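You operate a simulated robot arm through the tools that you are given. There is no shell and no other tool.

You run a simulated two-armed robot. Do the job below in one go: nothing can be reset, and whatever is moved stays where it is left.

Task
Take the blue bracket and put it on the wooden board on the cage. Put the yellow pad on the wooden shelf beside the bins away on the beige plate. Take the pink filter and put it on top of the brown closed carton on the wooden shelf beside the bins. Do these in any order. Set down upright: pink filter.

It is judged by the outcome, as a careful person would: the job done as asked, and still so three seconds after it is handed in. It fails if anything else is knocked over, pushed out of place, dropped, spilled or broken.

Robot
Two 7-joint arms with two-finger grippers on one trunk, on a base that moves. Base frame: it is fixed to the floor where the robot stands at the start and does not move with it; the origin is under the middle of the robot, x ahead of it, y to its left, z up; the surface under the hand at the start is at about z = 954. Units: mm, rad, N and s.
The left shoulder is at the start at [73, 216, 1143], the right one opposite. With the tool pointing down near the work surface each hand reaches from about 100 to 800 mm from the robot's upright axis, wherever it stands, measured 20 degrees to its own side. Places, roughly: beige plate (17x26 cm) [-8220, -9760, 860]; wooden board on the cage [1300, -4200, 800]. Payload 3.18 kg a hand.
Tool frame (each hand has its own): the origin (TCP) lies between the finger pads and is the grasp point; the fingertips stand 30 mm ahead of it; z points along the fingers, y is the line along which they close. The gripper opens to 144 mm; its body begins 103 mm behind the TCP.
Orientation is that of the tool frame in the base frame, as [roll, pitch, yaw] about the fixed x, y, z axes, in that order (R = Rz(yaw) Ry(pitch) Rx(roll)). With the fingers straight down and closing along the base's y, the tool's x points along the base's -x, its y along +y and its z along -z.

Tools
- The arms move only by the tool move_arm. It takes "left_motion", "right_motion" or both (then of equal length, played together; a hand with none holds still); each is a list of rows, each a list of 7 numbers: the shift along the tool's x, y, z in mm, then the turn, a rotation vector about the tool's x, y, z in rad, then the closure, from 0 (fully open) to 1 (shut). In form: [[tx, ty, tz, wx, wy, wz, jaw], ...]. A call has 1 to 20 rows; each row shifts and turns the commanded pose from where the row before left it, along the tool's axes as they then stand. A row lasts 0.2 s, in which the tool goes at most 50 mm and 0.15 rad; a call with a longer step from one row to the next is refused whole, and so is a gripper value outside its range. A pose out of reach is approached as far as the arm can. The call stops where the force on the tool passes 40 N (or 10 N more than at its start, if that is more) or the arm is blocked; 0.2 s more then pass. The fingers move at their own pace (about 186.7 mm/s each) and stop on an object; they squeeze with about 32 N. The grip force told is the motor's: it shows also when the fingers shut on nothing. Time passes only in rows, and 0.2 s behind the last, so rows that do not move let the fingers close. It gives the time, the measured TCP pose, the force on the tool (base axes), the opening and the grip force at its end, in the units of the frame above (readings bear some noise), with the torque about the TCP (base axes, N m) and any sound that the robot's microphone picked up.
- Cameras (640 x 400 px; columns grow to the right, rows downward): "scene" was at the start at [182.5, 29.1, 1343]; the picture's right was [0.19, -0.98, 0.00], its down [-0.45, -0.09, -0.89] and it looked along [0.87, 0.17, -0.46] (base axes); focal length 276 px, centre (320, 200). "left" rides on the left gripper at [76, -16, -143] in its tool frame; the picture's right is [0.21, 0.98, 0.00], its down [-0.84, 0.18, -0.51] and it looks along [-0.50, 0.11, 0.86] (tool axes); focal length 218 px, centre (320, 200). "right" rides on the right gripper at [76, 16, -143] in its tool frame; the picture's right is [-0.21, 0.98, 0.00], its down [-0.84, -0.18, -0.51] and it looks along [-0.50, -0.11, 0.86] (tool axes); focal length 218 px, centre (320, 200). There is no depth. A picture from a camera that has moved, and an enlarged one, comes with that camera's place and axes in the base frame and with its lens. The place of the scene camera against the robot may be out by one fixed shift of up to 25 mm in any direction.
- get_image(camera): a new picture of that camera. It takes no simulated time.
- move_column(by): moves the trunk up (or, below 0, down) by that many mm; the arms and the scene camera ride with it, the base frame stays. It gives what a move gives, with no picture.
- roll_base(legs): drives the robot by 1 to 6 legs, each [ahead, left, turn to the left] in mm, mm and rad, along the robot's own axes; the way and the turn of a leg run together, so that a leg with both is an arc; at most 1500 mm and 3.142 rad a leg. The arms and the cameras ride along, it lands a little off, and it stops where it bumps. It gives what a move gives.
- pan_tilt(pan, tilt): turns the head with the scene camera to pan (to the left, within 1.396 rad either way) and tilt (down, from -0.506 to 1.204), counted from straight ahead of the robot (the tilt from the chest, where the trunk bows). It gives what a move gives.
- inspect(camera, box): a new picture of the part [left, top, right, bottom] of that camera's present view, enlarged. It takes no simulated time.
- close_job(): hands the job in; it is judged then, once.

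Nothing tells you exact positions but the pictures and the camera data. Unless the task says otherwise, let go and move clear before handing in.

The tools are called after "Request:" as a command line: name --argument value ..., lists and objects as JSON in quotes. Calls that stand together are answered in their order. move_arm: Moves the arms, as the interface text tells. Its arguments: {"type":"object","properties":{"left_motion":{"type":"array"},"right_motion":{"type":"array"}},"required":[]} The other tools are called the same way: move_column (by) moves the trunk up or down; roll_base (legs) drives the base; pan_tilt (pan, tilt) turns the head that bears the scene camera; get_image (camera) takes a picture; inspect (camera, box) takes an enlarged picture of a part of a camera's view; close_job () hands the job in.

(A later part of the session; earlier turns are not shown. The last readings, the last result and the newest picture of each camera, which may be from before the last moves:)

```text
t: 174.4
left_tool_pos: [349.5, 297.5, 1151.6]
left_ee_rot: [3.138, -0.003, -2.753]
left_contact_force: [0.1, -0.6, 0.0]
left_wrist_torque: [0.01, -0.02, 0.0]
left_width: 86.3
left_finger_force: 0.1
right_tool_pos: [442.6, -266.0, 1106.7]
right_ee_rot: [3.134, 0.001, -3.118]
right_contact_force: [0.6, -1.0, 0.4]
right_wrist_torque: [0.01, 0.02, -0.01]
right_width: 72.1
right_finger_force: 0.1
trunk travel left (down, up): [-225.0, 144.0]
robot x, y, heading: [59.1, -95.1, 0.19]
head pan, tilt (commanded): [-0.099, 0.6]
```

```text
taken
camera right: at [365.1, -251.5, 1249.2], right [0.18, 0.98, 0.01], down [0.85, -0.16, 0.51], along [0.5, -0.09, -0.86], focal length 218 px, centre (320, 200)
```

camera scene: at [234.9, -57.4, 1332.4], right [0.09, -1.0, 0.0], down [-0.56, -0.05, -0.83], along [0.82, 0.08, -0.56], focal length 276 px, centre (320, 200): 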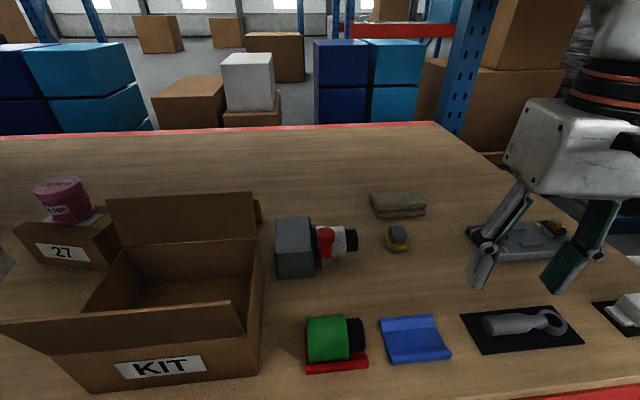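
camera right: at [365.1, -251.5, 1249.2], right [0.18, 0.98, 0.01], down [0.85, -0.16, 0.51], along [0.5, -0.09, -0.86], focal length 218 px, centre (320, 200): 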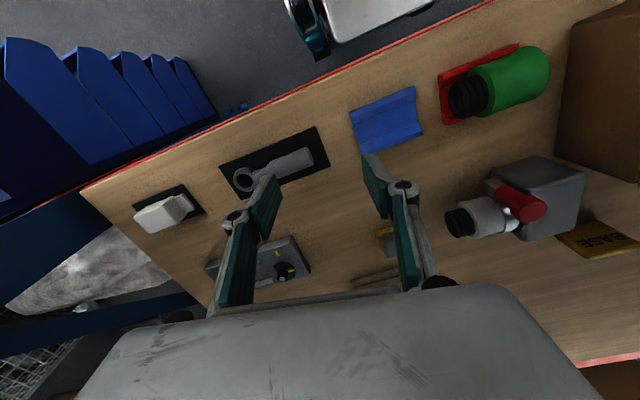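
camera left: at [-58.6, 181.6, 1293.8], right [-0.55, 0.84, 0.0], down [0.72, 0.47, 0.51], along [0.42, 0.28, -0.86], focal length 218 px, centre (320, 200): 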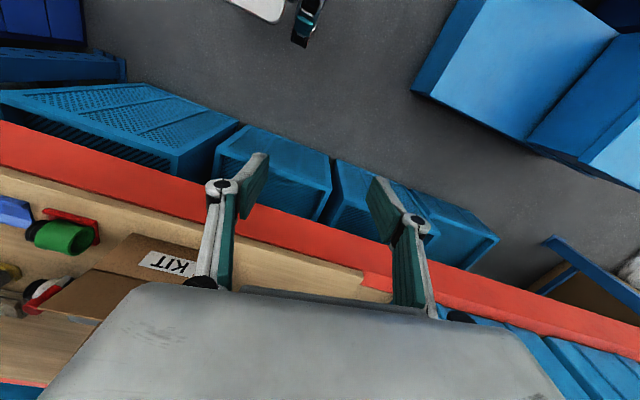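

The pad (≈40×40 mm yellow base with a ~26 mm gray grip) is at about (628, −177), yaw ≈ +0.2. I'll bring the right hand over it, turned to match.

Request:
move_arm --right_motion '[[-37, 17, 9, 0, 0, 0, 0.6], [-37, 17, 9, 0, 0, 0, 0.6], [-37, 17, 9, 0, 0, 0, 0.6], [-37, 17, 9, 0, 0, 0, 0.6], [-37, 17, 9, 0, 0, 0, 0.6], [0, 0, 0, 0, 0, -0.085, 0.6], [0, 0, 0, 0, 0, -0.085, 0.6], [0, 0, 0, 0, 0, 0, 0.6]]'

Request:
get_image --camera "right"

Request:
inspect --camera "right" --box '[240, 80, 420, 220]'

Request:
inspect --camera "scene" --box '[320, 130, 480, 270]'

```text
t: 176.2
left_tool_pos: [349.4, 296.3, 1151.7]
left_ee_rot: [3.138, -0.002, -2.752]
left_contact_force: [-0.3, 1.1, -0.1]
left_wrist_torque: [0.02, 0.0, -0.03]
left_width: 86.8
left_finger_force: 0.0
right_tool_pos: [626.2, -177.3, 1062.2]
right_ee_rot: [3.134, 0.004, -2.947]
right_contact_force: [-0.5, -0.6, -0.2]
right_wrist_torque: [0.01, -0.02, 0.03]
right_width: 57.6
right_finger_force: 0.1
trunk travel left (down, up): [-225.0, 144.0]
robot x, y, heading: [56.7, -90.3, 0.193]
head pan, tilt (commanded): [-0.099, 0.6]
```

```text
taken
camera right: at [547.8, -177.1, 1205.1], right [0.01, 1.0, 0.01], down [0.86, -0.02, 0.51], along [0.51, 0.0, -0.86], focal length 218 px, centre (320, 200)
```

right: 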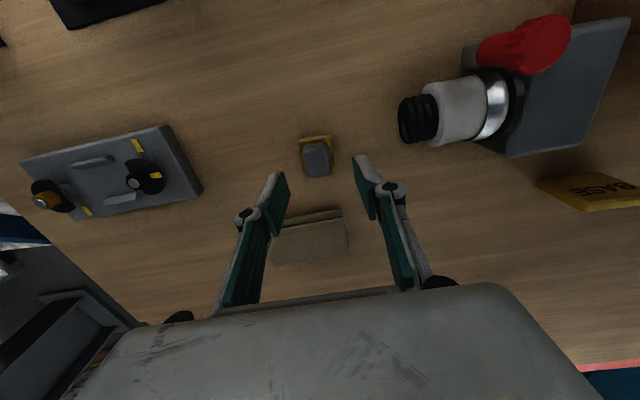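

```text
2.86 times, centred on (330, 150) of right
camera zoom: at [547.8, -177.1, 1205.1], right [0.01, 1.0, 0.01], down [0.86, -0.02, 0.51], along [0.51, 0.0, -0.86], focal length 624 px, centre (291, 343)
```

zoom: 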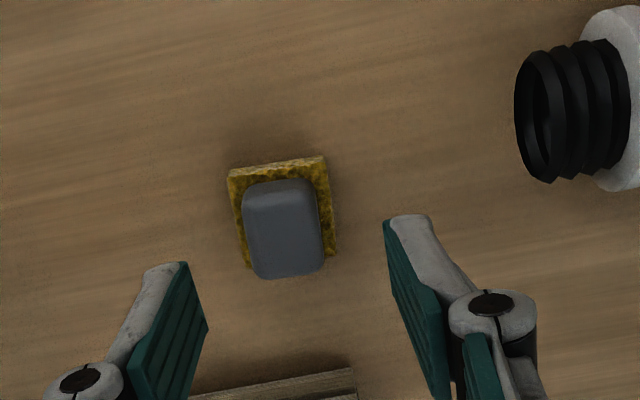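

```text
2.86 times, centred on (400, 200) of scene
camera zoom: at [234.9, -57.6, 1332.3], right [0.09, -1.0, 0.0], down [-0.56, -0.05, -0.83], along [0.82, 0.08, -0.56], focal length 788 px, centre (91, 200)
```

zoom: 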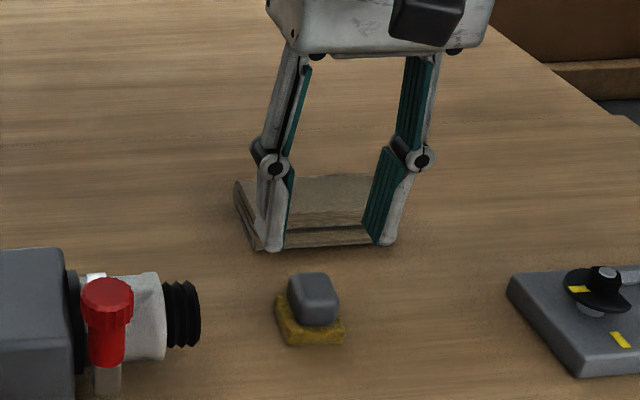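

Nearly aligned: small correction of +4 mm forward and −0.06 rad yaw, then descend so the fingertips sit just above the yellow base.

Request:
move_arm --right_motion '[[-4, -2, 10, 0, 0, 0.06, 0.6], [0, 0, 20, 0, 0, 0, 0.6], [0, 0, 20, 0, 0, 0, 0.6], [0, 0, 8, 0, 0, 0, 0.6], [0, 0, 0, 0, 0, 0, 0.6]]'

Request:
inspect --camera "right" --box '[240, 80, 420, 220]'

Request:
inspect --camera "scene" --box '[320, 130, 480, 270]'

```text
t: 177.4
left_tool_pos: [349.6, 296.0, 1151.5]
left_ee_rot: [3.138, -0.001, -2.752]
left_contact_force: [0.2, 0.4, 0.4]
left_wrist_torque: [-0.01, 0.0, -0.02]
left_width: 86.5
left_finger_force: 0.0
right_tool_pos: [632.6, -178.2, 1004.1]
right_ee_rot: [3.135, 0.002, -3.006]
right_contact_force: [-0.5, 0.3, -0.3]
right_wrist_torque: [0.0, 0.01, 0.01]
right_width: 57.5
right_finger_force: 0.0
trunk travel left (down, up): [-225.0, 144.0]
robot x, y, heading: [57.7, -91.6, 0.189]
head pan, tilt (commanded): [-0.099, 0.6]
```

```text
2.86 times, centred on (330, 150) of right
camera zoom: at [553.1, -172.6, 1147.0], right [0.08, 1.0, 0.01], down [0.86, -0.07, 0.51], along [0.51, -0.03, -0.86], focal length 624 px, centre (291, 343)
```

zoom: 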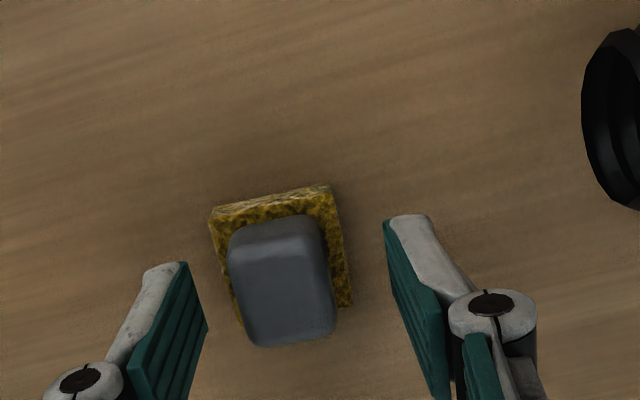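

```text
2.86 times, centred on (400, 200) of scene
camera zoom: at [235.0, -57.5, 1332.3], right [0.09, -1.0, 0.0], down [-0.56, -0.05, -0.83], along [0.82, 0.08, -0.56], focal length 788 px, centre (91, 200)
```

zoom: 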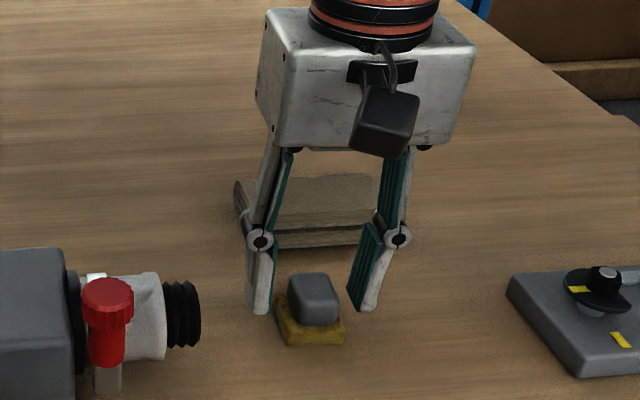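

The gray grip is centred between the fingers. Closing on it.

Request:
move_arm --right_motion '[[0, 0, 3, 0, 0, 0, 0.65], [0, 0, 0, 0, 0, 0, 0.75], [0, 0, 0, 0, 0, 0, 0.85], [0, 0, 0, 0, 0, 0, 0.95], [0, 0, 0, 0, 0, 0, 0.95]]'

Request:
inspect --camera "right" --box '[240, 80, 420, 220]'

Request:
inspect --camera "scene" --box '[320, 130, 480, 270]'

```text
t: 178.6
left_tool_pos: [350.0, 296.5, 1150.8]
left_ee_rot: [3.138, -0.003, -2.754]
left_contact_force: [0.0, 0.2, 0.1]
left_wrist_torque: [0.02, -0.01, 0.02]
left_width: 86.4
left_finger_force: 0.1
right_tool_pos: [630.8, -178.2, 1001.6]
right_ee_rot: [3.134, 0.001, -3.006]
right_contact_force: [-0.2, 0.3, 0.6]
right_wrist_torque: [0.04, 0.04, 0.03]
right_width: 27.1
right_finger_force: 32.1
trunk travel left (down, up): [-225.0, 144.0]
robot x, y, heading: [56.5, -93.6, 0.19]
head pan, tilt (commanded): [-0.099, 0.6]
```

```text
2.86 times, centred on (330, 150) of right
camera zoom: at [552.1, -172.5, 1144.0], right [0.08, 1.0, 0.01], down [0.86, -0.07, 0.51], along [0.51, -0.03, -0.86], focal length 624 px, centre (291, 343)
```

zoom: 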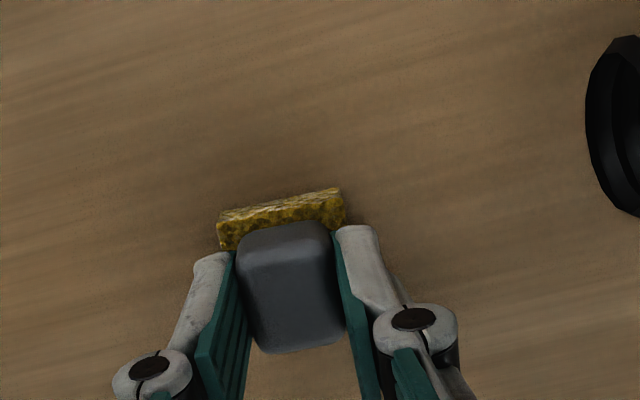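

```text
2.86 times, centred on (400, 200) of scene
camera zoom: at [235.1, -57.4, 1332.3], right [0.09, -1.0, 0.0], down [-0.56, -0.05, -0.83], along [0.82, 0.08, -0.56], focal length 788 px, centre (91, 200)
```

zoom: 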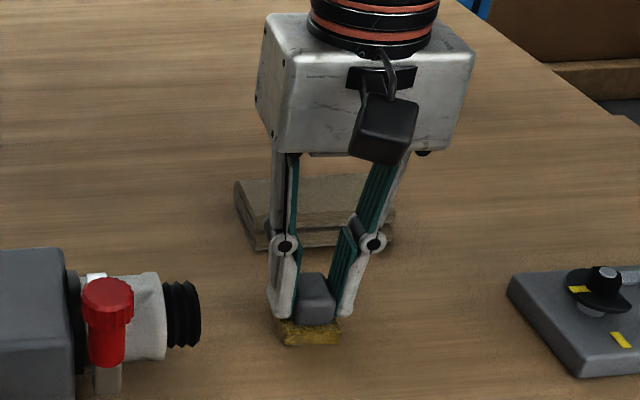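

Gripped at 27.1 mm. Lifting to verify the yellow base comes along with the grip.

Request:
move_arm --right_motion '[[0, 0, -15, 0, 0, 0, 0.95], [0, 0, -20, 0, 0, 0, 0.95], [10, 0, -20, 0, 0, 0, 0.95], [0, 0, 0, 0, 0, 0, 0.95]]'

Request:
inspect --camera "right" --box '[240, 80, 420, 220]'

Request:
inspect --camera "scene" --box '[320, 130, 480, 270]'

```text
t: 179.6
left_tool_pos: [348.8, 297.5, 1151.1]
left_ee_rot: [3.138, -0.001, -2.752]
left_contact_force: [0.8, 0.2, -0.1]
left_wrist_torque: [-0.01, 0.01, -0.01]
left_width: 86.5
left_finger_force: 0.0
right_tool_pos: [621.8, -179.4, 1055.8]
right_ee_rot: [3.134, -0.001, -3.008]
right_contact_force: [0.8, 0.6, 0.8]
right_wrist_torque: [0.05, 0.02, 0.0]
right_width: 27.0
right_finger_force: 32.3
trunk travel left (down, up): [-225.0, 144.0]
robot x, y, heading: [53.4, -92.3, 0.19]
head pan, tilt (commanded): [-0.099, 0.6]
```

```text
2.86 times, centred on (330, 150) of right
camera zoom: at [543.5, -173.4, 1198.0], right [0.08, 1.0, 0.01], down [0.86, -0.07, 0.51], along [0.51, -0.03, -0.86], focal length 624 px, centre (291, 343)
```

zoom: 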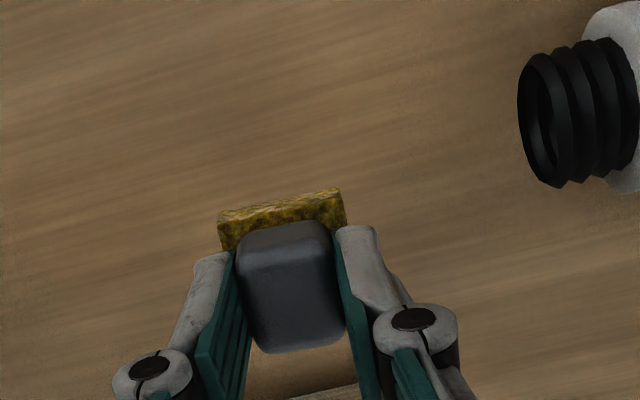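

```text
2.86 times, centred on (400, 200) of scene
camera zoom: at [235.6, -57.3, 1332.1], right [0.09, -1.0, 0.0], down [-0.56, -0.05, -0.82], along [0.82, 0.08, -0.57], focal length 788 px, centre (91, 200)
```

zoom: 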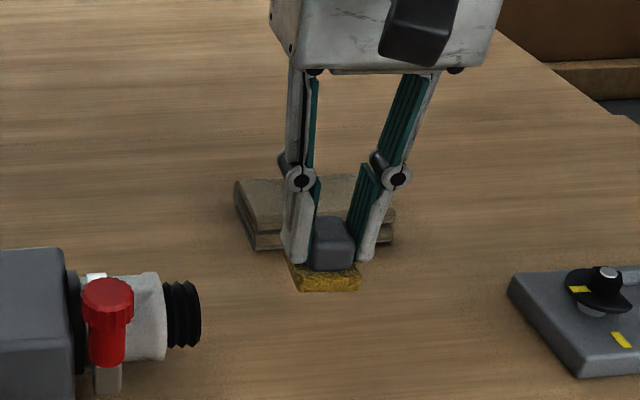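

The pad lifts as one piece. Retracting the hand and backing out of the shelf.

Request:
move_arm --right_motion '[[38, -12, -15, 0, 0, 0, 0.95], [38, -12, -15, 0, 0, 0, 0.95], [38, -12, -10, 0, 0, 0, 0.95], [38, -12, -10, 0, 0, 0, 0.95], [38, -12, 0, 0, 0, 0, 0.95], [0, 0, 0, 0, 0, 0, 0.95]]'

Request:
roll_base --legs '[[-400, 0, 0], [-400, 0, 0]]'

Request:
pan_tilt --pan 0.1 --tilt 0.35

Request:
get_image --camera "scene"

Request:
inspect --camera "scene" --box '[180, 130, 460, 270]'

Request:
get_image --camera "right"

```text
t: 181.0
left_tool_pos: [350.1, 296.7, 1150.8]
left_ee_rot: [3.137, 0.0, -2.752]
left_contact_force: [0.2, 1.0, -0.4]
left_wrist_torque: [0.0, 0.04, 0.01]
left_width: 86.3
left_finger_force: 0.0
right_tool_pos: [438.3, -262.7, 1105.5]
right_ee_rot: [3.136, 0.0, -3.007]
right_contact_force: [0.7, 0.3, -0.3]
right_wrist_torque: [0.02, 0.03, 0.0]
right_width: 26.9
right_finger_force: 31.6
trunk travel left (down, up): [-225.0, 144.0]
robot x, y, heading: [53.3, -93.2, 0.187]
head pan, tilt (commanded): [-0.099, 0.6]
```

```text
t: 185.5
left_tool_pos: [-420.3, 143.4, 1151.3]
left_ee_rot: [3.139, -0.001, -2.756]
left_contact_force: [0.0, -0.4, 0.8]
left_wrist_torque: [-0.02, -0.02, 0.01]
left_width: 86.1
left_finger_force: 0.1
right_tool_pos: [-334.8, -415.9, 1106.0]
right_ee_rot: [3.132, 0.003, -3.011]
right_contact_force: [0.4, 0.9, -0.4]
right_wrist_torque: [0.0, -0.04, 0.02]
right_width: 27.1
right_finger_force: 31.3
trunk travel left (down, up): [-225.0, 144.0]
robot x, y, heading: [-717.5, -245.9, 0.189]
head pan, tilt (commanded): [-0.099, 0.6]
```

```text
t: 186.3
left_tool_pos: [-419.8, 143.9, 1151.0]
left_ee_rot: [3.136, -0.002, -2.755]
left_contact_force: [0.3, 0.3, 0.0]
left_wrist_torque: [0.01, 0.01, -0.01]
left_width: 86.3
left_finger_force: 0.2
right_tool_pos: [-333.9, -416.6, 1106.6]
right_ee_rot: [3.137, 0.0, -3.01]
right_contact_force: [-0.2, 0.1, -0.7]
right_wrist_torque: [-0.02, 0.04, 0.0]
right_width: 26.6
right_finger_force: 32.2
trunk travel left (down, up): [-225.0, 144.0]
robot x, y, heading: [-713.8, -243.7, 0.185]
head pan, tilt (commanded): [0.099, 0.351]
```

```text
taken
camera scene: at [-534.5, -190.7, 1354.9], right [0.28, -0.96, 0.0], down [-0.33, -0.1, -0.94], along [0.9, 0.27, -0.34], focal length 276 px, centre (320, 200)
```

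scene: 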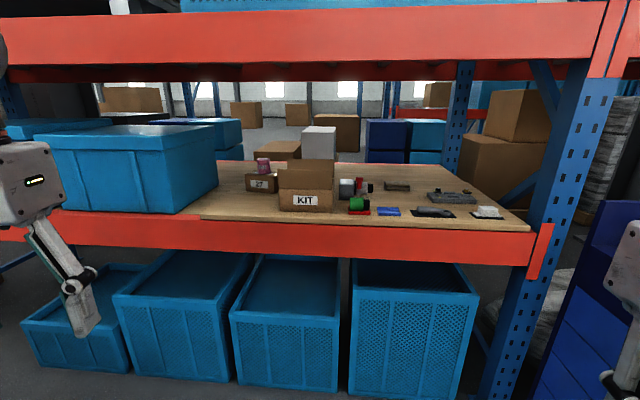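

```text
2.29 times, centred on (320, 200) of scene
camera zoom: at [-534.5, -190.7, 1354.9], right [0.28, -0.96, 0.0], down [-0.33, -0.1, -0.94], along [0.9, 0.27, -0.34], focal length 631 px, centre (320, 200)
```

zoom: 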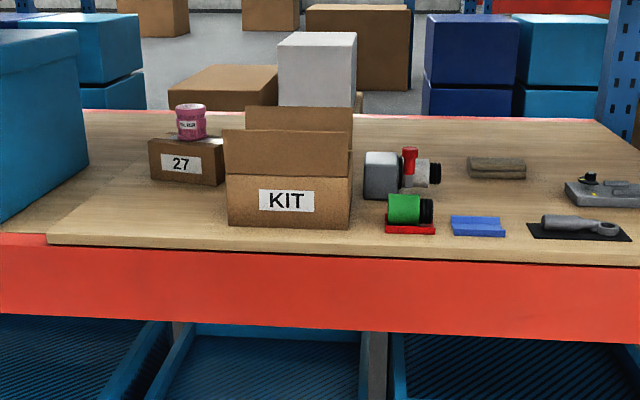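

```text
taken
camera right: at [-411.8, -410.0, 1248.7], right [0.08, 1.0, 0.01], down [0.86, -0.07, 0.51], along [0.51, -0.03, -0.86], focal length 218 px, centre (320, 200)
```

right: 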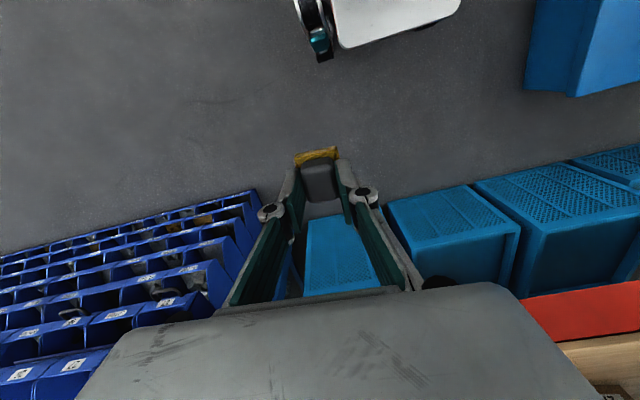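

The shelf is as it should be (filter upright on the carton, only the pad taken). Now I'll turn toward the far bench and look for a clear route.

Request:
roll_base --legs '[[0, 0, -1.2], [0, 0, -1.2]]'

Request:
pan_tilt --pan 0 --tilt 0.2

Request:
get_image --camera "scene"

Request:
pan_tilt --pan -0.8 --tilt 0.2

Request:
get_image --camera "scene"

Request:
pan_tilt --pan 0.7 --tilt 0.2

Request:
get_image --camera "scene"

```text
t: 192.7
left_tool_pos: [-692.1, -729.6, 1151.1]
left_ee_rot: [3.137, -0.002, 1.09]
left_contact_force: [0.4, 0.4, 0.2]
left_wrist_torque: [0.0, -0.05, -0.01]
left_width: 86.6
left_finger_force: 0.0
right_tool_pos: [-1118.0, -358.6, 1105.2]
right_ee_rot: [3.134, 0.0, 0.835]
right_contact_force: [-0.4, 0.8, 0.3]
right_wrist_torque: [-0.01, -0.02, 0.02]
right_width: 27.1
right_finger_force: 31.6
trunk travel left (down, up): [-225.0, 144.0]
robot x, y, heading: [-715.3, -245.2, -2.251]
head pan, tilt (commanded): [0.099, 0.351]
```

```text
t: 193.4
left_tool_pos: [-690.8, -729.7, 1150.5]
left_ee_rot: [3.139, -0.001, 1.09]
left_contact_force: [0.3, -0.3, 0.0]
left_wrist_torque: [-0.02, 0.0, -0.02]
left_width: 86.8
left_finger_force: 0.0
right_tool_pos: [-1118.2, -357.7, 1105.2]
right_ee_rot: [3.133, 0.0, 0.835]
right_contact_force: [0.9, -0.2, 1.0]
right_wrist_torque: [-0.01, 0.0, 0.03]
right_width: 26.7
right_finger_force: 31.6
trunk travel left (down, up): [-225.0, 144.0]
robot x, y, heading: [-716.3, -242.5, -2.249]
head pan, tilt (commanded): [0.0, 0.201]
```

```text
taken
camera scene: at [-806.0, -363.8, 1369.0], right [-0.78, 0.63, 0.0], down [0.13, 0.16, -0.98], along [-0.62, -0.76, -0.2], focal length 276 px, centre (320, 200)
```

scene: 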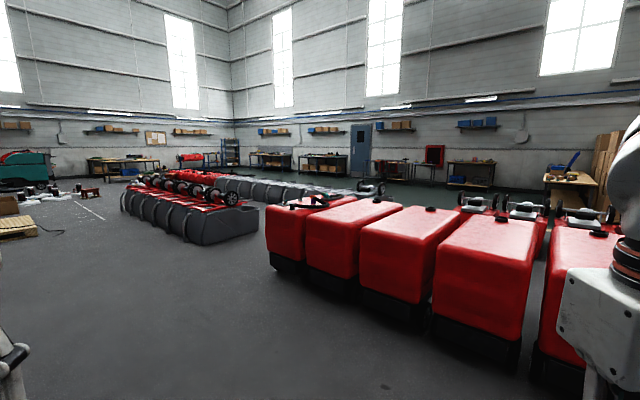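

```text
t: 194.6
left_tool_pos: [-690.2, -729.7, 1151.8]
left_ee_rot: [3.137, -0.001, 1.089]
left_contact_force: [-0.5, -0.6, 0.4]
left_wrist_torque: [0.0, -0.02, 0.0]
left_width: 86.2
left_finger_force: 0.0
right_tool_pos: [-1116.8, -357.5, 1106.7]
right_ee_rot: [3.133, 0.0, 0.834]
right_contact_force: [-0.2, -0.8, -1.1]
right_wrist_torque: [-0.02, -0.02, 0.0]
right_width: 26.9
right_finger_force: 32.0
trunk travel left (down, up): [-225.0, 144.0]
robot x, y, heading: [-716.3, -246.1, -2.252]
head pan, tilt (commanded): [-0.799, 0.201]
```

```text
taken
camera scene: at [-840.2, -299.9, 1369.0], right [-0.09, 1.0, 0.0], down [0.2, 0.02, -0.98], along [-0.98, -0.09, -0.2], focal length 276 px, centre (320, 200)
```

scene: 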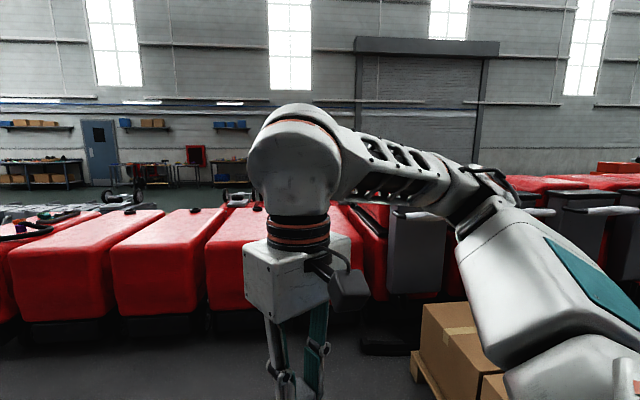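

```text
t: 196.2
left_tool_pos: [-690.5, -729.3, 1152.0]
left_ee_rot: [3.139, -0.004, 1.09]
left_contact_force: [0.1, 0.2, 0.7]
left_wrist_torque: [0.0, 0.02, 0.03]
left_width: 86.2
left_finger_force: 0.1
right_tool_pos: [-1117.6, -357.1, 1104.9]
right_ee_rot: [3.133, 0.0, 0.834]
right_contact_force: [-0.8, 0.3, 0.2]
right_wrist_torque: [-0.05, 0.01, 0.02]
right_width: 26.9
right_finger_force: 31.6
trunk travel left (down, up): [-225.0, 144.0]
robot x, y, heading: [-711.8, -241.4, -2.25]
head pan, tilt (commanded): [0.7, 0.201]
```

```text
taken
camera scene: at [-745.6, -384.4, 1369.0], right [-1.0, -0.02, 0.0], down [0.0, 0.2, -0.98], along [0.02, -0.98, -0.2], focal length 276 px, centre (320, 200)
```

scene: 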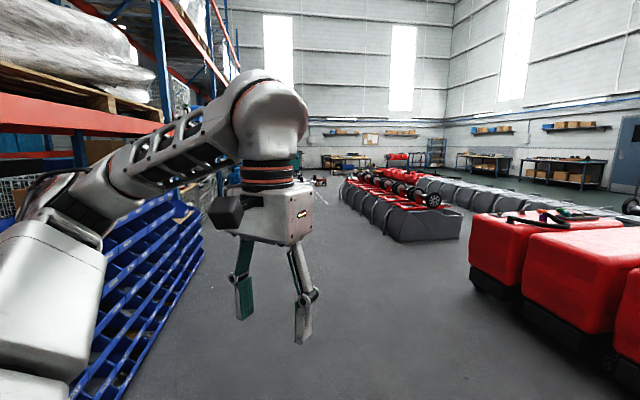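

The route: along the aisle (−l direction), pass between the pallet's cable and the gray machine row, then around the row's end to the far benches. I'll go the first stretch and check.

Request:
roll_base --legs '[[0, 0, 0.868], [1400, -230, 0], [1400, -230, 0], [1400, -230, 0]]'

Request:
pan_tilt --pan 0 --tilt 0.3

Request:
get_image --camera "scene"

Request:
pan_tilt --pan -0.8 --tilt 0.2

Request:
get_image --camera "scene"

```text
t: 218.8
left_tool_pos: [-199.6, -4785.7, 1151.2]
left_ee_rot: [3.139, -0.001, 1.984]
left_contact_force: [-0.5, -0.3, -0.7]
left_wrist_torque: [0.02, 0.02, 0.0]
left_width: 86.3
left_finger_force: 0.0
right_tool_pos: [-757.4, -4886.8, 1104.8]
right_ee_rot: [3.135, 0.0, 1.728]
right_contact_force: [-0.6, 0.1, -0.2]
right_wrist_torque: [0.0, 0.04, -0.01]
right_width: 26.7
right_finger_force: 32.4
trunk travel left (down, up): [-225.0, 144.0]
robot x, y, heading: [-594.1, -4499.4, -1.353]
head pan, tilt (commanded): [0.7, 0.201]
```

```text
t: 219.9
left_tool_pos: [-200.0, -4786.5, 1151.4]
left_ee_rot: [3.138, -0.003, 1.984]
left_contact_force: [-0.9, -0.2, 0.5]
left_wrist_torque: [0.01, 0.02, -0.01]
left_width: 86.6
left_finger_force: 0.1
right_tool_pos: [-758.5, -4885.5, 1106.6]
right_ee_rot: [3.134, 0.0, 1.731]
right_contact_force: [0.2, -0.7, -0.2]
right_wrist_torque: [-0.02, -0.02, 0.0]
right_width: 26.7
right_finger_force: 32.1
trunk travel left (down, up): [-225.0, 144.0]
robot x, y, heading: [-593.2, -4497.8, -1.357]
head pan, tilt (commanded): [0.0, 0.3]
```

```text
taken
camera scene: at [-542.8, -4655.1, 1359.8], right [-0.98, -0.22, 0.0], down [-0.06, 0.29, -0.96], along [0.21, -0.93, -0.3], focal length 276 px, centre (320, 200)
```

scene: 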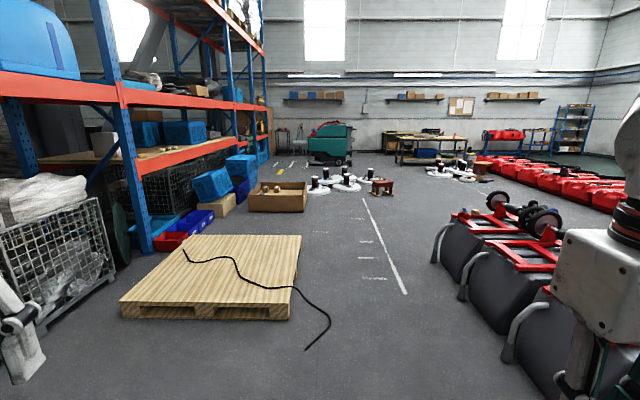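

```text
t: 221.0
left_tool_pos: [-200.6, -4784.9, 1150.9]
left_ee_rot: [3.14, -0.001, 1.984]
left_contact_force: [-0.3, -1.2, -0.6]
left_wrist_torque: [0.0, 0.0, -0.01]
left_width: 86.5
left_finger_force: 0.1
right_tool_pos: [-756.8, -4887.1, 1106.4]
right_ee_rot: [3.135, 0.001, 1.73]
right_contact_force: [-0.4, -0.7, -1.1]
right_wrist_torque: [0.03, -0.04, 0.03]
right_width: 26.6
right_finger_force: 32.1
trunk travel left (down, up): [-225.0, 144.0]
robot x, y, heading: [-593.0, -4502.0, -1.353]
head pan, tilt (commanded): [-0.799, 0.201]
```

```text
taken
camera scene: at [-614.1, -4641.8, 1369.0], right [-0.84, 0.55, 0.0], down [0.11, 0.17, -0.98], along [-0.54, -0.82, -0.2], focal length 276 px, centre (320, 200)
```

scene: 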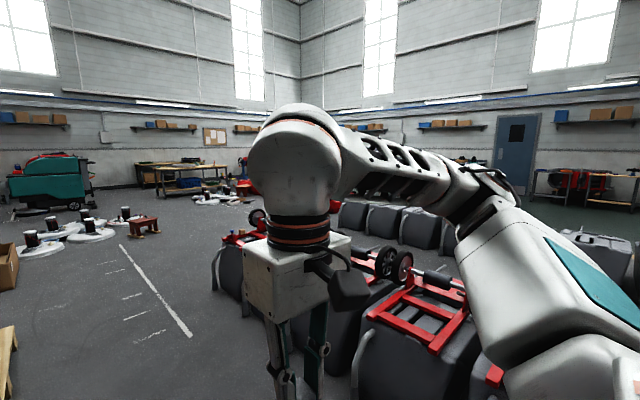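

Clear: the passage between the cable's end (n≈−1420) and the machine row (n≈−2440) is about 1 m. I'll go through its centre to beyond the row's end.

Request:
roll_base --legs '[[0, 0, -0.027], [1092, -440, 0], [1200, 0, 0], [900, 0, 0]]'

Request:
pan_tilt --pan -1.0 --tilt 0.25

Request:
get_image --camera "scene"

Request:
pan_tilt --pan -0.4 --tilt 0.25

Request:
get_image --camera "scene"

```text
t: 237.4
left_tool_pos: [-119.7, -8041.5, 1151.3]
left_ee_rot: [3.139, -0.001, 1.921]
left_contact_force: [0.8, -0.3, -1.0]
left_wrist_torque: [0.01, 0.01, 0.04]
left_width: 86.5
left_finger_force: 0.1
right_tool_pos: [-682.5, -8109.0, 1105.7]
right_ee_rot: [3.134, 0.001, 1.666]
right_contact_force: [0.1, 0.8, 0.2]
right_wrist_torque: [-0.01, -0.02, 0.03]
right_width: 26.7
right_finger_force: 32.1
trunk travel left (down, up): [-225.0, 144.0]
robot x, y, heading: [-494.6, -7732.7, -1.416]
head pan, tilt (commanded): [-0.799, 0.201]
```

```text
t: 238.2
left_tool_pos: [-120.3, -8041.2, 1151.6]
left_ee_rot: [3.138, -0.002, 1.923]
left_contact_force: [-0.1, -0.8, -0.1]
left_wrist_torque: [0.0, 0.04, -0.02]
left_width: 86.3
left_finger_force: 0.2
right_tool_pos: [-684.3, -8107.5, 1105.5]
right_ee_rot: [3.135, -0.001, 1.667]
right_contact_force: [0.2, -0.2, -0.8]
right_wrist_torque: [0.01, 0.0, 0.02]
right_width: 27.0
right_finger_force: 32.1
trunk travel left (down, up): [-225.0, 144.0]
robot x, y, heading: [-495.5, -7730.1, -1.416]
head pan, tilt (commanded): [-1.0, 0.25]
```

```text
taken
camera scene: at [-538.6, -7858.8, 1364.5], right [-0.66, 0.75, 0.0], down [0.18, 0.16, -0.97], along [-0.73, -0.64, -0.25], focal length 276 px, centre (320, 200)
```

scene: 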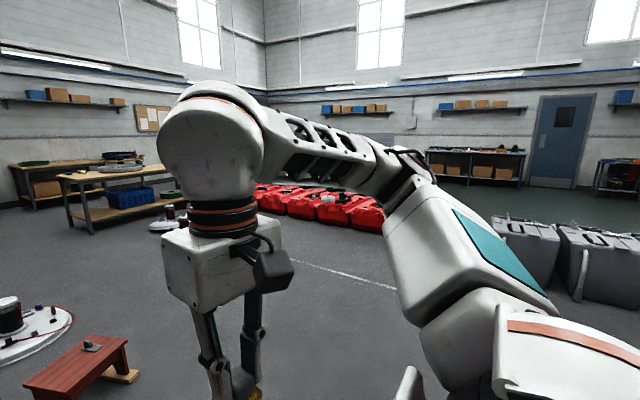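

```text
t: 239.2
left_tool_pos: [-119.0, -8040.0, 1151.6]
left_ee_rot: [3.138, -0.002, 1.923]
left_contact_force: [-0.2, 0.4, 0.6]
left_wrist_torque: [0.01, -0.01, 0.02]
left_width: 86.5
left_finger_force: 0.1
right_tool_pos: [-682.0, -8107.5, 1105.4]
right_ee_rot: [3.134, -0.001, 1.667]
right_contact_force: [0.3, 0.4, -0.1]
right_wrist_torque: [0.02, -0.01, -0.01]
right_width: 26.6
right_finger_force: 32.2
trunk travel left (down, up): [-225.0, 144.0]
robot x, y, heading: [-497.4, -7736.0, -1.421]
head pan, tilt (commanded): [-0.4, 0.25]
```

```text
taken
camera scene: at [-491.5, -7887.5, 1364.5], right [-0.97, 0.24, 0.0], down [0.06, 0.24, -0.97], along [-0.24, -0.94, -0.25], focal length 276 px, centre (320, 200)
```

scene: 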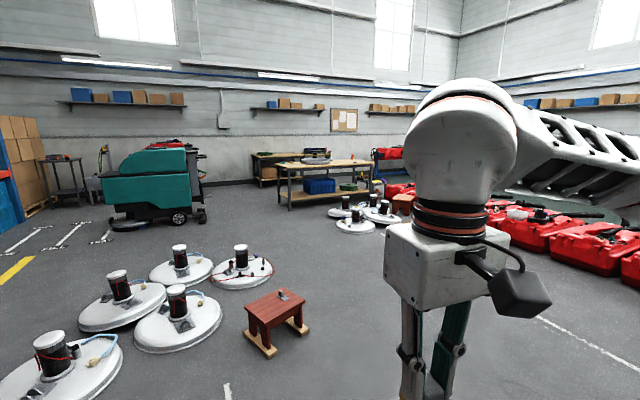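

I'm past the machine row's end. I'll turn to face the far benches for a clear view of the way.

Request:
roll_base --legs '[[0, 0, -1.3]]'

Request:
pan_tilt --pan 0 --tilt 0.25

Request:
get_image --camera "scene"

Request:
inspect --camera "scene" --box '[290, 130, 370, 190]'

```text
t: 242.7
left_tool_pos: [-687.2, -8181.1, 1151.6]
left_ee_rot: [3.139, -0.002, 0.637]
left_contact_force: [0.0, -0.3, 0.1]
left_wrist_torque: [0.0, 0.01, 0.0]
left_width: 86.2
left_finger_force: 0.1
right_tool_pos: [-909.7, -7659.0, 1107.3]
right_ee_rot: [3.134, 0.002, 0.379]
right_contact_force: [0.7, 0.4, 0.2]
right_wrist_torque: [-0.02, -0.01, -0.03]
right_width: 26.9
right_finger_force: 32.1
trunk travel left (down, up): [-225.0, 144.0]
robot x, y, heading: [-497.3, -7735.0, -2.702]
head pan, tilt (commanded): [-0.4, 0.25]
```

```text
t: 243.6
left_tool_pos: [-687.5, -8182.3, 1151.6]
left_ee_rot: [3.137, 0.0, 0.637]
left_contact_force: [-0.4, -0.2, 0.0]
left_wrist_torque: [-0.01, 0.05, -0.03]
left_width: 86.3
left_finger_force: 0.2
right_tool_pos: [-908.3, -7658.9, 1105.7]
right_ee_rot: [3.135, 0.001, 0.381]
right_contact_force: [-0.5, 0.4, -0.4]
right_wrist_torque: [0.01, 0.02, 0.01]
right_width: 27.1
right_finger_force: 31.9
trunk travel left (down, up): [-225.0, 144.0]
robot x, y, heading: [-496.6, -7731.7, -2.704]
head pan, tilt (commanded): [0.0, 0.25]
```

```text
taken
camera scene: at [-634.5, -7793.3, 1364.5], right [-0.42, 0.91, 0.0], down [0.22, 0.1, -0.97], along [-0.88, -0.41, -0.25], focal length 276 px, centre (320, 200)
```

scene: 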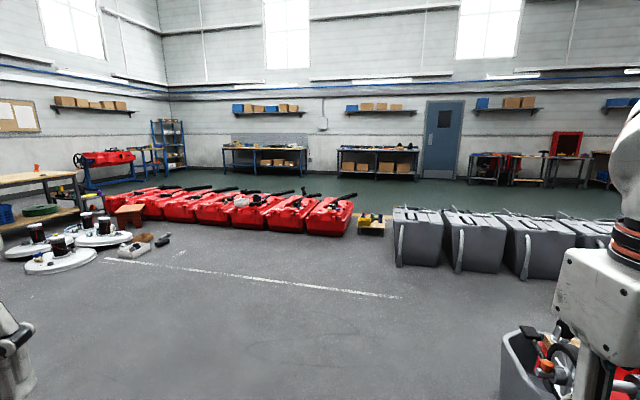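

```text
6.67 times, centred on (330, 160) of scene
camera zoom: at [-634.5, -7793.3, 1364.5], right [-0.42, 0.91, 0.0], down [0.22, 0.1, -0.97], along [-0.88, -0.41, -0.25], focal length 1840 px, centre (253, 467)
```

zoom: 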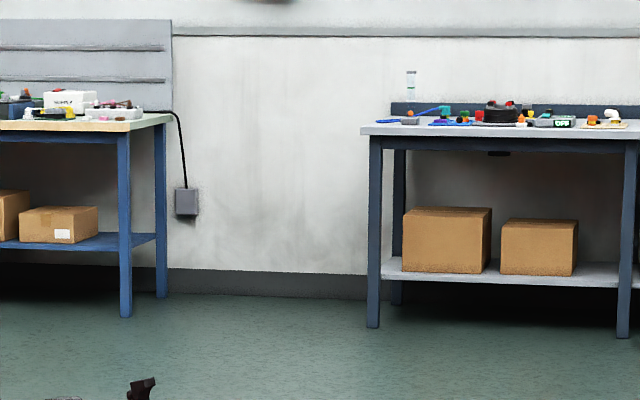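

The gap between the red row, the small crate and the gray machines needs a closer look.

Request:
inspect --camera "scene" --box '[280, 180, 480, 300]'

Request:
inspect --camera "scene" --box '[60, 150, 280, 280]'

Request:
pan_tilt --pan -0.6 --tilt 0.25

Request:
get_image --camera "scene"

```text
3.20 times, centred on (380, 240) of scene
camera zoom: at [-634.5, -7793.3, 1364.5], right [-0.42, 0.91, 0.0], down [0.22, 0.1, -0.97], along [-0.88, -0.41, -0.25], focal length 883 px, centre (128, 72)
```

zoom: 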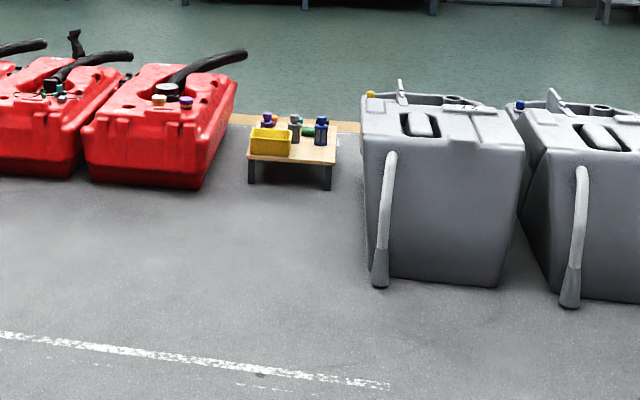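

```text
2.91 times, centred on (170, 215) of scene
camera zoom: at [-634.5, -7793.3, 1364.5], right [-0.42, 0.91, 0.0], down [0.22, 0.1, -0.97], along [-0.88, -0.41, -0.25], focal length 803 px, centre (756, 156)
```

zoom: 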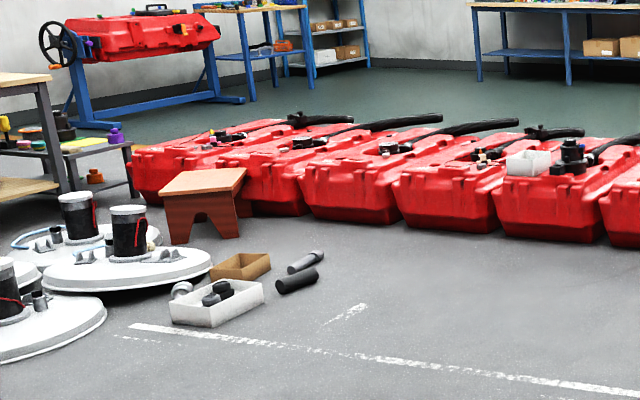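

```text
t: 244.6
left_tool_pos: [-686.8, -8181.0, 1151.3]
left_ee_rot: [3.137, -0.001, 0.638]
left_contact_force: [-1.2, 0.1, 0.1]
left_wrist_torque: [-0.01, -0.01, 0.0]
left_width: 86.7
left_finger_force: 0.1
right_tool_pos: [-909.2, -7660.4, 1106.5]
right_ee_rot: [3.136, -0.001, 0.381]
right_contact_force: [0.8, 0.8, -1.1]
right_wrist_torque: [-0.01, 0.01, 0.01]
right_width: 26.8
right_finger_force: 32.3
trunk travel left (down, up): [-225.0, 144.0]
robot x, y, heading: [-494.6, -7733.9, -2.704]
head pan, tilt (commanded): [-0.6, 0.25]
```

```text
taken
camera scene: at [-642.1, -7738.8, 1364.5], right [0.16, 0.99, 0.0], down [0.24, -0.04, -0.97], along [-0.96, 0.16, -0.25], focal length 276 px, centre (320, 200)
```

scene: 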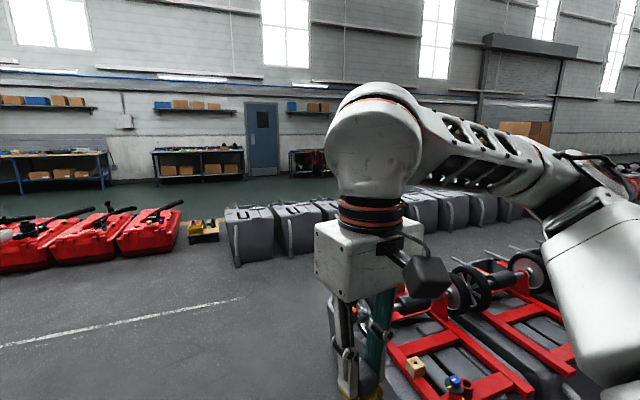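

The direct gap (low table between the red machines and the gray row) looks too narrow for my ~0.5 m base. I'll look down the other side, between the two gray rows, for a wider passage.

Request:
roll_base --legs '[[0, 0, -1.2]]'

Request:
pan_tilt --pan 0 --tilt 0.15

Request:
get_image --camera "scene"

Request:
inspect --camera "scene" --box '[240, 150, 440, 250]'

Request:
inspect --camera "scene" --box '[80, 150, 280, 300]'

```text
t: 248.0
left_tool_pos: [-984.0, -7724.2, 1151.5]
left_ee_rot: [3.138, -0.001, -0.549]
left_contact_force: [0.5, -0.8, 0.0]
left_wrist_torque: [-0.01, 0.02, 0.0]
left_width: 86.5
left_finger_force: 0.0
right_tool_pos: [-584.1, -7324.0, 1106.4]
right_ee_rot: [3.136, 0.0, -0.805]
right_contact_force: [0.0, -1.6, 0.4]
right_wrist_torque: [-0.03, 0.03, 0.01]
right_width: 26.7
right_finger_force: 31.6
trunk travel left (down, up): [-225.0, 144.0]
robot x, y, heading: [-497.4, -7729.9, 2.389]
head pan, tilt (commanded): [-0.6, 0.25]
```

```text
t: 249.0
left_tool_pos: [-984.0, -7724.6, 1152.4]
left_ee_rot: [3.137, -0.003, -0.548]
left_contact_force: [-1.0, -0.6, 0.4]
left_wrist_torque: [0.02, 0.03, -0.04]
left_width: 86.5
left_finger_force: 0.2
right_tool_pos: [-583.8, -7323.6, 1106.6]
right_ee_rot: [3.134, -0.001, -0.804]
right_contact_force: [0.0, 0.6, -0.5]
right_wrist_torque: [-0.02, 0.01, -0.02]
right_width: 26.7
right_finger_force: 31.8
trunk travel left (down, up): [-225.0, 144.0]
robot x, y, heading: [-493.4, -7732.4, 2.401]
head pan, tilt (commanded): [0.0, 0.15]
```

```text
taken
camera scene: at [-604.8, -7606.0, 1373.7], right [0.68, 0.73, 0.0], down [0.11, -0.1, -0.99], along [-0.73, 0.67, -0.15], focal length 276 px, centre (320, 200)
```

scene: 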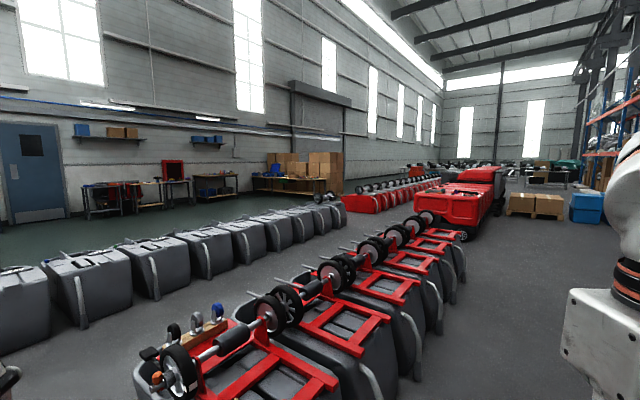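

```text
3.20 times, centred on (340, 200) of scene
camera zoom: at [-604.8, -7606.0, 1373.7], right [0.68, 0.73, 0.0], down [0.11, -0.1, -0.99], along [-0.73, 0.67, -0.15], focal length 883 px, centre (256, 200)
```

zoom: 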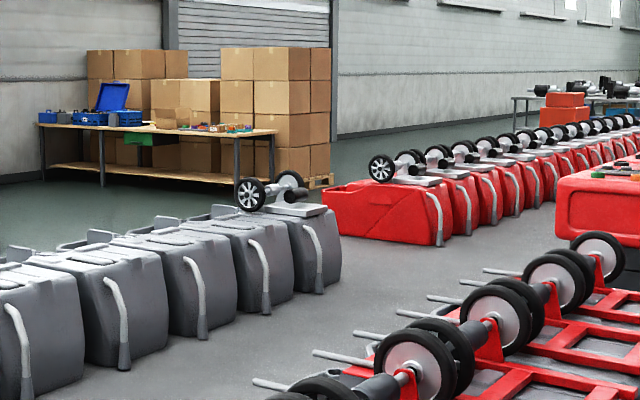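

```text
2.67 times, centred on (180, 225) of scene
camera zoom: at [-604.8, -7606.0, 1373.7], right [0.68, 0.73, 0.0], down [0.11, -0.1, -0.99], along [-0.73, 0.67, -0.15], focal length 736 px, centre (693, 133)
```

zoom: 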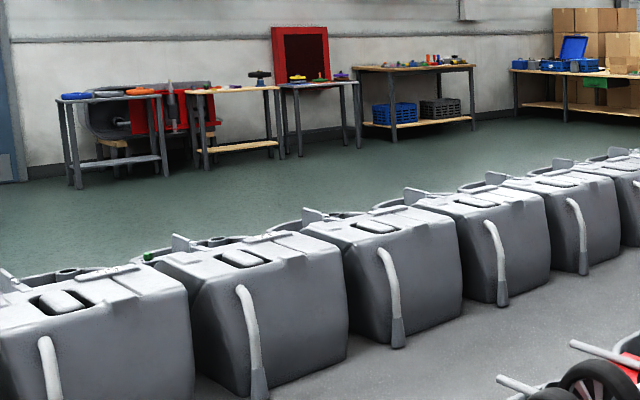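

There is a wide gap (~1.7 m) between the last gray machine and the first red one of the rear row, reachable via the ~1.2 m corridor between the two gray rows. I'll go to the corridor's entrance first.

Request:
roll_base --legs '[[0, 0, 0.935], [1100, 0, 0], [1100, 0, 0]]'

Request:
pan_tilt --pan 0 --tilt 0.4

Request:
get_image --camera "scene"

```text
t: 262.4
left_tool_pos: [-2989.9, -8513.4, 1151.7]
left_ee_rot: [3.138, 0.0, 0.363]
left_contact_force: [-0.3, -0.6, -0.8]
left_wrist_torque: [0.05, -0.02, -0.04]
left_width: 86.4
left_finger_force: 0.1
right_tool_pos: [-3063.7, -7951.4, 1107.3]
right_ee_rot: [3.134, 0.001, 0.108]
right_contact_force: [0.0, -0.8, -0.2]
right_wrist_torque: [-0.01, -0.01, -0.01]
right_width: 26.7
right_finger_force: 32.1
trunk travel left (down, up): [-225.0, 144.0]
robot x, y, heading: [-2686.2, -8136.0, -2.974]
head pan, tilt (commanded): [0.0, 0.15]
```

```text
t: 263.1
left_tool_pos: [-2990.7, -8514.1, 1151.7]
left_ee_rot: [3.141, -0.001, 0.362]
left_contact_force: [-0.6, 0.5, 1.2]
left_wrist_torque: [0.01, 0.02, 0.0]
left_width: 86.3
left_finger_force: 0.0
right_tool_pos: [-3063.2, -7951.3, 1106.0]
right_ee_rot: [3.134, 0.001, 0.106]
right_contact_force: [0.0, -0.4, -0.8]
right_wrist_torque: [-0.02, -0.02, 0.01]
right_width: 26.8
right_finger_force: 32.1
trunk travel left (down, up): [-225.0, 144.0]
robot x, y, heading: [-2685.6, -8135.0, -2.977]
head pan, tilt (commanded): [0.0, 0.4]
```

```text
taken
camera scene: at [-2837.2, -8149.5, 1350.6], right [-0.17, 0.99, 0.0], down [0.38, 0.06, -0.92], along [-0.91, -0.15, -0.39], focal length 276 px, centre (320, 200)
```

scene: 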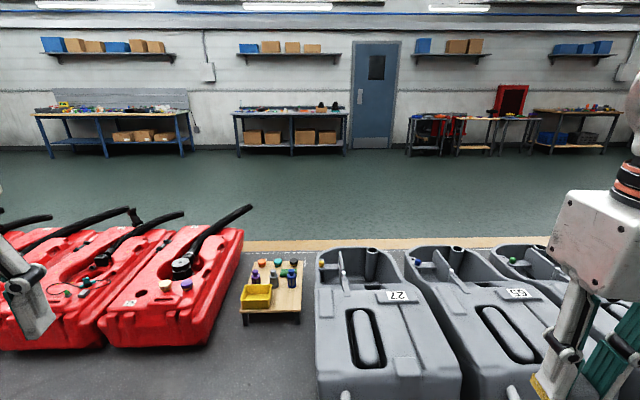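

The direct gap is indeed blocked by the low table. I'll turn right and go along the corridor between the two gray rows, checking my line midway.

Request:
roll_base --legs '[[0, 0, -1.547]]'

Request:
pan_tilt --pan 0 --tilt 0.4

Request:
get_image --camera "scene"

```text
t: 267.3
left_tool_pos: [-3071.4, -7835.4, 1151.9]
left_ee_rot: [3.138, -0.002, -1.191]
left_contact_force: [0.4, 0.3, 0.7]
left_wrist_torque: [0.0, 0.03, 0.02]
left_width: 86.5
left_finger_force: 0.1
right_tool_pos: [-2512.1, -7751.1, 1105.2]
right_ee_rot: [3.135, -0.001, -1.444]
right_contact_force: [0.6, -0.2, -0.1]
right_wrist_torque: [0.01, 0.0, -0.06]
right_width: 26.9
right_finger_force: 31.8
trunk travel left (down, up): [-225.0, 144.0]
robot x, y, heading: [-2688.4, -8130.3, 1.756]
head pan, tilt (commanded): [0.0, 0.4]
```

```text
t: 267.9
left_tool_pos: [-3072.0, -7835.2, 1151.4]
left_ee_rot: [3.14, -0.002, -1.189]
left_contact_force: [-0.2, -0.6, 0.0]
left_wrist_torque: [0.02, 0.01, 0.0]
left_width: 86.2
left_finger_force: 0.0
right_tool_pos: [-2510.9, -7752.3, 1106.5]
right_ee_rot: [3.134, 0.0, -1.444]
right_contact_force: [-0.1, 0.6, 0.2]
right_wrist_torque: [0.01, 0.0, -0.02]
right_width: 26.8
right_finger_force: 32.2
trunk travel left (down, up): [-225.0, 144.0]
robot x, y, heading: [-2681.4, -8128.6, 1.757]
head pan, tilt (commanded): [0.0, 0.4]
```

```text
taken
camera scene: at [-2701.1, -7955.1, 1350.5], right [0.98, 0.18, 0.0], down [0.07, -0.38, -0.92], along [-0.17, 0.91, -0.39], focal length 276 px, centre (320, 200)
```

scene: 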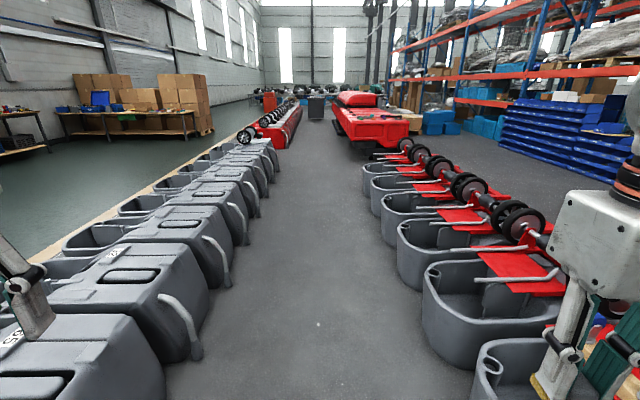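

The corridor is clear and I'm near its centre (margins ~330 mm each side). Driving along it in steps.

Request:
roll_base --legs '[[1400, 20, 0], [1400, 10, 0]]'

Request:
get_image --camera "scene"

```text
t: 281.6
left_tool_pos: [-3612.0, -5061.2, 1151.7]
left_ee_rot: [3.138, -0.002, -1.204]
left_contact_force: [-0.5, 0.2, 0.3]
left_wrist_torque: [0.02, -0.01, 0.01]
left_width: 86.3
left_finger_force: 0.0
right_tool_pos: [-3050.1, -4986.7, 1106.2]
right_ee_rot: [3.136, 0.001, -1.459]
right_contact_force: [0.3, -0.5, 0.3]
right_wrist_torque: [0.02, -0.01, -0.01]
right_width: 26.5
right_finger_force: 31.6
trunk travel left (down, up): [-225.0, 144.0]
robot x, y, heading: [-3228.8, -5364.6, 1.739]
head pan, tilt (commanded): [0.0, 0.4]
```

```text
taken
camera scene: at [-3242.3, -5186.4, 1350.5], right [0.99, 0.17, 0.0], down [0.07, -0.38, -0.92], along [-0.15, 0.91, -0.39], focal length 276 px, centre (320, 200)
```

scene: 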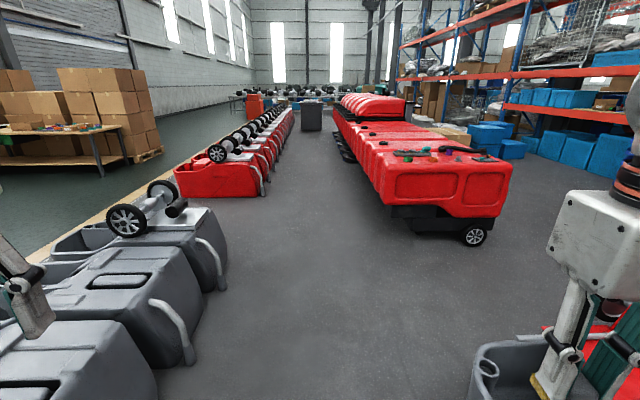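

Good: the opening between the last gray machine (l≈−2900) and the first red one (l≈−1130) is ahead-left. I'll drive to its centre and turn left toward the green floor.

Request:
roll_base --legs '[[1400, 0, 0.02], [1250, 0, 0], [0, 0, 1.571]]'

Request:
get_image --camera "scene"

```text
t: 298.6
left_tool_pos: [-3965.1, -3096.8, 1151.2]
left_ee_rot: [3.14, -0.002, 0.41]
left_contact_force: [-0.8, 0.0, 0.9]
left_wrist_torque: [-0.04, -0.04, -0.05]
left_width: 86.4
left_finger_force: 0.0
right_tool_pos: [-4062.0, -2536.5, 1105.8]
right_ee_rot: [3.136, 0.001, 0.154]
right_contact_force: [-0.1, -0.8, -0.4]
right_wrist_torque: [0.0, -0.01, -0.01]
right_width: 26.7
right_finger_force: 31.9
trunk travel left (down, up): [-225.0, 144.0]
robot x, y, heading: [-3676.0, -2701.8, -2.936]
head pan, tilt (commanded): [0.0, 0.4]
```

```text
taken
camera scene: at [-3826.8, -2726.4, 1350.5], right [-0.21, 0.98, 0.0], down [0.38, 0.08, -0.92], along [-0.9, -0.19, -0.39], focal length 276 px, centre (320, 200)
```

scene: 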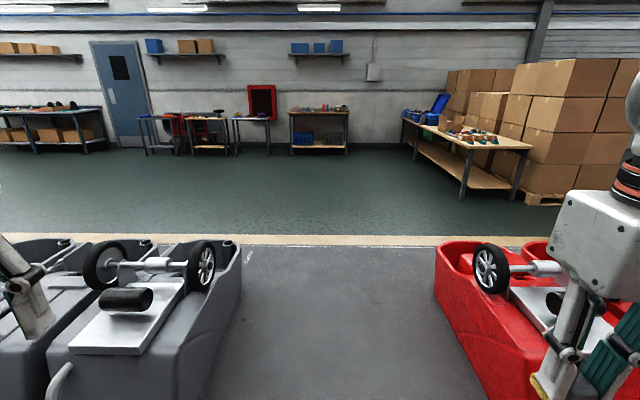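

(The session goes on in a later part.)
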